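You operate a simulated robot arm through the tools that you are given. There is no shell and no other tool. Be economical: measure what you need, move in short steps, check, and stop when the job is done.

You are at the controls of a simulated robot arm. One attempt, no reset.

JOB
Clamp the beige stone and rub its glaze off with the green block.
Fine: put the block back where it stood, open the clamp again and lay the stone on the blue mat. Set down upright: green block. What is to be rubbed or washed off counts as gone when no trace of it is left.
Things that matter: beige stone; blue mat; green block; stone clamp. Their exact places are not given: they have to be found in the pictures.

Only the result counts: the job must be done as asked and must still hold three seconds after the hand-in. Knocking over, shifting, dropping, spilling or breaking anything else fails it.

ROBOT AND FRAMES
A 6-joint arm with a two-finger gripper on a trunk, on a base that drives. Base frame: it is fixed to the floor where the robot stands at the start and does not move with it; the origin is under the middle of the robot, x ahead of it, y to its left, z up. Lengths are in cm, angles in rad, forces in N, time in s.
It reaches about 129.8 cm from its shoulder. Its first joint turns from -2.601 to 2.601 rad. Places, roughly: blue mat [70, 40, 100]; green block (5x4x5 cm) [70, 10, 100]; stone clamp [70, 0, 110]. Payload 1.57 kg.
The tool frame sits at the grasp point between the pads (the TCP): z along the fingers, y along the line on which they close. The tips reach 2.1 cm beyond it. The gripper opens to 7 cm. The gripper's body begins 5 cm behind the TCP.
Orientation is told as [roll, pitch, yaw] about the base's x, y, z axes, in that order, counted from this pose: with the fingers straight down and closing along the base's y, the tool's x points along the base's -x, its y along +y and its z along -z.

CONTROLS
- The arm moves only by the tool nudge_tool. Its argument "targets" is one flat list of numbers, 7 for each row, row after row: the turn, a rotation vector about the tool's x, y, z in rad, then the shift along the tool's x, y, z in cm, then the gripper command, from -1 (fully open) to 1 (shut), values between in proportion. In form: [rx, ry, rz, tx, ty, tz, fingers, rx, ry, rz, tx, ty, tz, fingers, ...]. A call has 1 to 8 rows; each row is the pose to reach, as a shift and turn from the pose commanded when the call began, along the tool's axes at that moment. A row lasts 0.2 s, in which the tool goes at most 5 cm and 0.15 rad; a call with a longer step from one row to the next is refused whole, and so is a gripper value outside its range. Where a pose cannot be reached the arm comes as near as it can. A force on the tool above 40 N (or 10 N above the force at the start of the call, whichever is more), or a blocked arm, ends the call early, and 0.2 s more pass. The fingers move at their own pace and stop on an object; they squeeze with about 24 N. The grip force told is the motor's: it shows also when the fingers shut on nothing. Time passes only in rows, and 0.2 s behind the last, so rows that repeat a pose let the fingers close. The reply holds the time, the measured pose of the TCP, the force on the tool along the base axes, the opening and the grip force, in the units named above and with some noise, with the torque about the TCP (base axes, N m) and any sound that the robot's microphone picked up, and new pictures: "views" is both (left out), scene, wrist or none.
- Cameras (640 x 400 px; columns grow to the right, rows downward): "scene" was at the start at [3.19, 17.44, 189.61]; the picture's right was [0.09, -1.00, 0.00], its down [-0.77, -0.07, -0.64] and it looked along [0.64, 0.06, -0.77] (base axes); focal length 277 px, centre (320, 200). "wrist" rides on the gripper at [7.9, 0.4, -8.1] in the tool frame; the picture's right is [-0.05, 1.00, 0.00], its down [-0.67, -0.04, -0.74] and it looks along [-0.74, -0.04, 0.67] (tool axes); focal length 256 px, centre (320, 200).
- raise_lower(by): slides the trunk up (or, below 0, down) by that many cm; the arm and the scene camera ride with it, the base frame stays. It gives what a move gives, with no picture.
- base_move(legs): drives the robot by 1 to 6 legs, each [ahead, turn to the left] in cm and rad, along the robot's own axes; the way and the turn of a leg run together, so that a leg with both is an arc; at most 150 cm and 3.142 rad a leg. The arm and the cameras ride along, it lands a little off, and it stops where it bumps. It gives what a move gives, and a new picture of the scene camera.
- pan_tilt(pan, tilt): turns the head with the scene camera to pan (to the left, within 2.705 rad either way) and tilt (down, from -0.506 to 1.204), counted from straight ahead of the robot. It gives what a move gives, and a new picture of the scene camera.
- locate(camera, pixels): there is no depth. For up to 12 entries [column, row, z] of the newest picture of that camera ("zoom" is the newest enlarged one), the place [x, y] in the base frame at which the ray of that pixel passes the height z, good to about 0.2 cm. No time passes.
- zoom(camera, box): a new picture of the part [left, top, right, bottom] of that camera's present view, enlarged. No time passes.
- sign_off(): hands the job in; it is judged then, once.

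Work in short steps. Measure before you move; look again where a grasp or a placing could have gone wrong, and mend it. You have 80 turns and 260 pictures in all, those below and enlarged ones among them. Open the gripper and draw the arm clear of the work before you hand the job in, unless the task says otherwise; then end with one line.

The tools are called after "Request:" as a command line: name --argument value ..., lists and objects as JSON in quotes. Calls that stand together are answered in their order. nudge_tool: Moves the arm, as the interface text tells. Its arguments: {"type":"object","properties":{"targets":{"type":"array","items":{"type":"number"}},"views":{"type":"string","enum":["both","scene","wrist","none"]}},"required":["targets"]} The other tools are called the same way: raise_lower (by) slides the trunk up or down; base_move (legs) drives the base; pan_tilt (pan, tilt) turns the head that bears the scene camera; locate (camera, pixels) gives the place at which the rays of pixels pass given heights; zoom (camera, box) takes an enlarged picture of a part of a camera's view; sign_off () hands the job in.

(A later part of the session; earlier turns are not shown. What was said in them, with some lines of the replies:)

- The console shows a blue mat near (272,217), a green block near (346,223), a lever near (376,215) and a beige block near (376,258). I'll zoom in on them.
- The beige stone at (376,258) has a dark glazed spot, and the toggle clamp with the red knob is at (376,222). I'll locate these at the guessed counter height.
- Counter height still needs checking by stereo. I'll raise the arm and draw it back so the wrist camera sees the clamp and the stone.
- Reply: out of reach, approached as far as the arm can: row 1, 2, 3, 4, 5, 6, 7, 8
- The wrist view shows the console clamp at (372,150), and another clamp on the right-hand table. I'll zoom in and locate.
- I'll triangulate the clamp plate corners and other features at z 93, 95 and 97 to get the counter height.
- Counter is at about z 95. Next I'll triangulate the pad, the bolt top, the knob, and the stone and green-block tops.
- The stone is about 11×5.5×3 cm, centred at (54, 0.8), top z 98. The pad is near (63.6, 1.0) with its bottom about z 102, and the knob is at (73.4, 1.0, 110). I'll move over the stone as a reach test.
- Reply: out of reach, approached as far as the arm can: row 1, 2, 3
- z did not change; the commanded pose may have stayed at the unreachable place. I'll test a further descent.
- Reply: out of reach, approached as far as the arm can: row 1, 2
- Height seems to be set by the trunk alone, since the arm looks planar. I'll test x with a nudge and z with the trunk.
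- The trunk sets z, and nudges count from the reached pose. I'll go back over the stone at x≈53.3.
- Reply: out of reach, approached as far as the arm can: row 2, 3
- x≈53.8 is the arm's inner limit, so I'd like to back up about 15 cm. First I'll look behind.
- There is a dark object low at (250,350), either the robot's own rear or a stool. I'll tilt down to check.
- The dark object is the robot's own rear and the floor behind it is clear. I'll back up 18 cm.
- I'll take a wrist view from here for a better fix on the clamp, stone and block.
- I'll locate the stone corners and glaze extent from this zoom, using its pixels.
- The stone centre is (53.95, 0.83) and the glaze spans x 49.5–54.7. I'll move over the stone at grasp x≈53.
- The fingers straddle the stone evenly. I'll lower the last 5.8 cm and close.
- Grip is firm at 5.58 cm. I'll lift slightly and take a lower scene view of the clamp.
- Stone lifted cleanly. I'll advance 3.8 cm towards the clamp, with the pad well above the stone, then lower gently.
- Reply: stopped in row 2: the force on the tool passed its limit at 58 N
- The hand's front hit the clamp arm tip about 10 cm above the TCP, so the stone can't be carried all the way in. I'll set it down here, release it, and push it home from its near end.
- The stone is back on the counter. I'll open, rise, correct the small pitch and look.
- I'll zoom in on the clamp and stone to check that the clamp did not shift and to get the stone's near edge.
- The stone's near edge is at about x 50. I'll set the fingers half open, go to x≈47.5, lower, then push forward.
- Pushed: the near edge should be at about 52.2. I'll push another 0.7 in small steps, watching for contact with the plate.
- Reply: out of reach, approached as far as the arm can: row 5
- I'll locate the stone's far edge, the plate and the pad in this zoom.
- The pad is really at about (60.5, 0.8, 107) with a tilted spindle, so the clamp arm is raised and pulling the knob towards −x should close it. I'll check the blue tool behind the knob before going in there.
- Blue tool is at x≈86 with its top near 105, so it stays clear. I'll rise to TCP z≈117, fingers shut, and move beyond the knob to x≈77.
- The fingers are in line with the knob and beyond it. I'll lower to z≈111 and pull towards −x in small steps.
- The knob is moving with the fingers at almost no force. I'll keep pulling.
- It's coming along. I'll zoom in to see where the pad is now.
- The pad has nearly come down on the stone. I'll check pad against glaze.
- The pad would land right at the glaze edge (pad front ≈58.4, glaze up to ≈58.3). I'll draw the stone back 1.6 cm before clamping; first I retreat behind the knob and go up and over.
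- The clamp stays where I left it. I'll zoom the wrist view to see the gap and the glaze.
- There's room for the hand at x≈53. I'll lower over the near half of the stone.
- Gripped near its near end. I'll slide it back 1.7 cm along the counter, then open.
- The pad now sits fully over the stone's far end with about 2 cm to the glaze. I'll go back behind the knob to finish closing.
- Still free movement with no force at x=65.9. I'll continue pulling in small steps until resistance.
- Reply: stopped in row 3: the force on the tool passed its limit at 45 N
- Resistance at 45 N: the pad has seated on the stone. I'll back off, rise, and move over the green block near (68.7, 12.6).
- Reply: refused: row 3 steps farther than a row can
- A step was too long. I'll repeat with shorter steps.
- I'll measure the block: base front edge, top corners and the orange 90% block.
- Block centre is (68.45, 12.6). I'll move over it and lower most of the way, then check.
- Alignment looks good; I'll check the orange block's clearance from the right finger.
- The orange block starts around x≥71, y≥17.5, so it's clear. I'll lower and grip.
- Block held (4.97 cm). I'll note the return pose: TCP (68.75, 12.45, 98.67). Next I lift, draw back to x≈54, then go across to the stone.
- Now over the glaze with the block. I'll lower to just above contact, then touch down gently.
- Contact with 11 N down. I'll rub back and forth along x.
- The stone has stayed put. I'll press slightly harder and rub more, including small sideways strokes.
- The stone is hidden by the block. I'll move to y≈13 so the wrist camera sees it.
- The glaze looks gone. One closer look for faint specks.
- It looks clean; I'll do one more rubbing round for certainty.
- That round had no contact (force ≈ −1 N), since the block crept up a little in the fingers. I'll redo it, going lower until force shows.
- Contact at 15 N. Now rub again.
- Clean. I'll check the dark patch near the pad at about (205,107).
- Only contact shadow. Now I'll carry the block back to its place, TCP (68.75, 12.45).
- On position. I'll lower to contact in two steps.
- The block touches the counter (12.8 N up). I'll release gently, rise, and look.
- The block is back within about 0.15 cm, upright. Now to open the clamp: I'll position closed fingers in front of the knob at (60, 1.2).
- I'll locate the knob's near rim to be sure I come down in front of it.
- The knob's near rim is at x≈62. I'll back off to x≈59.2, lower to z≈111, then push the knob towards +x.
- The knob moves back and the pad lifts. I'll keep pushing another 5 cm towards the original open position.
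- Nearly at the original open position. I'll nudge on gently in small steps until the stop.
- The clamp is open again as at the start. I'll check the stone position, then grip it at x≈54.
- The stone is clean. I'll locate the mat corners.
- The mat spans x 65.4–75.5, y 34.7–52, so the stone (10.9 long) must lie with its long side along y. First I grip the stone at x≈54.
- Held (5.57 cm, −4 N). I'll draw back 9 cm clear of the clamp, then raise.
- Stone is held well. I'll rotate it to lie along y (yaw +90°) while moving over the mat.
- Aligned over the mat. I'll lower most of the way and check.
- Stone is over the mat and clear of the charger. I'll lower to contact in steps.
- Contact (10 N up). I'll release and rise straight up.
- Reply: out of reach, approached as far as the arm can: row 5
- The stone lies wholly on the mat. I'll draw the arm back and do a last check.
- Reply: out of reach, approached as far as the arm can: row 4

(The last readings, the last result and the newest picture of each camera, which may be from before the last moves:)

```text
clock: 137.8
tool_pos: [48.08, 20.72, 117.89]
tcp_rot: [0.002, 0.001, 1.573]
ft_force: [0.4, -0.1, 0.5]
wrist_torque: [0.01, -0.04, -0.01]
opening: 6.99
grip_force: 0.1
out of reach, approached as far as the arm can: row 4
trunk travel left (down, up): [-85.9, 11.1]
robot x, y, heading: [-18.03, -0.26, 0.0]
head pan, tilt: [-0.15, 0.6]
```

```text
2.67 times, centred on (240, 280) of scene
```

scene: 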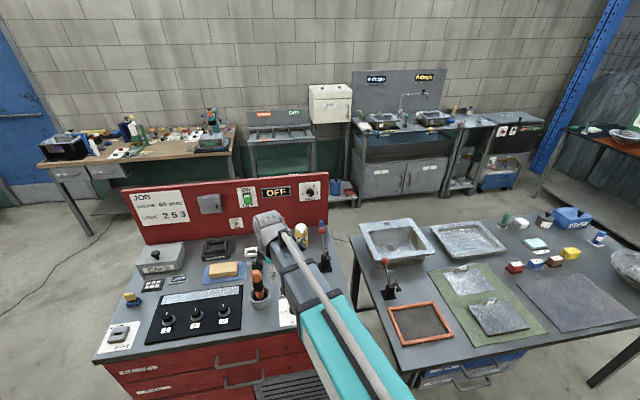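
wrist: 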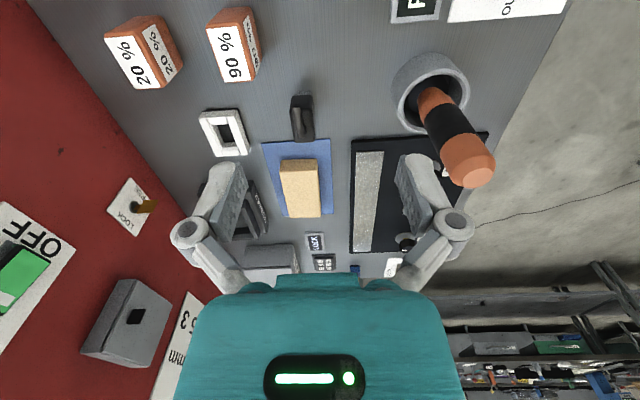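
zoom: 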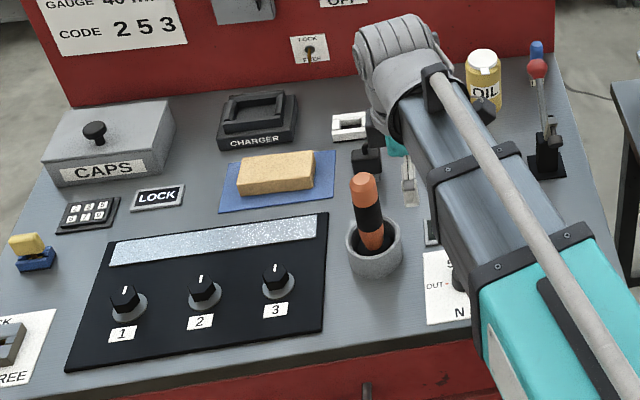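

The clean stone is on the mat, the clamp is open, the block is back and the gripper is open and clear. I'm handing in.

Request:
sign_off

```text
The job is handed in.
```

I clamped the stone and rubbed its glaze off. The green block is back upright where it stood, the clamp is open, and the stone lies on the blue mat.
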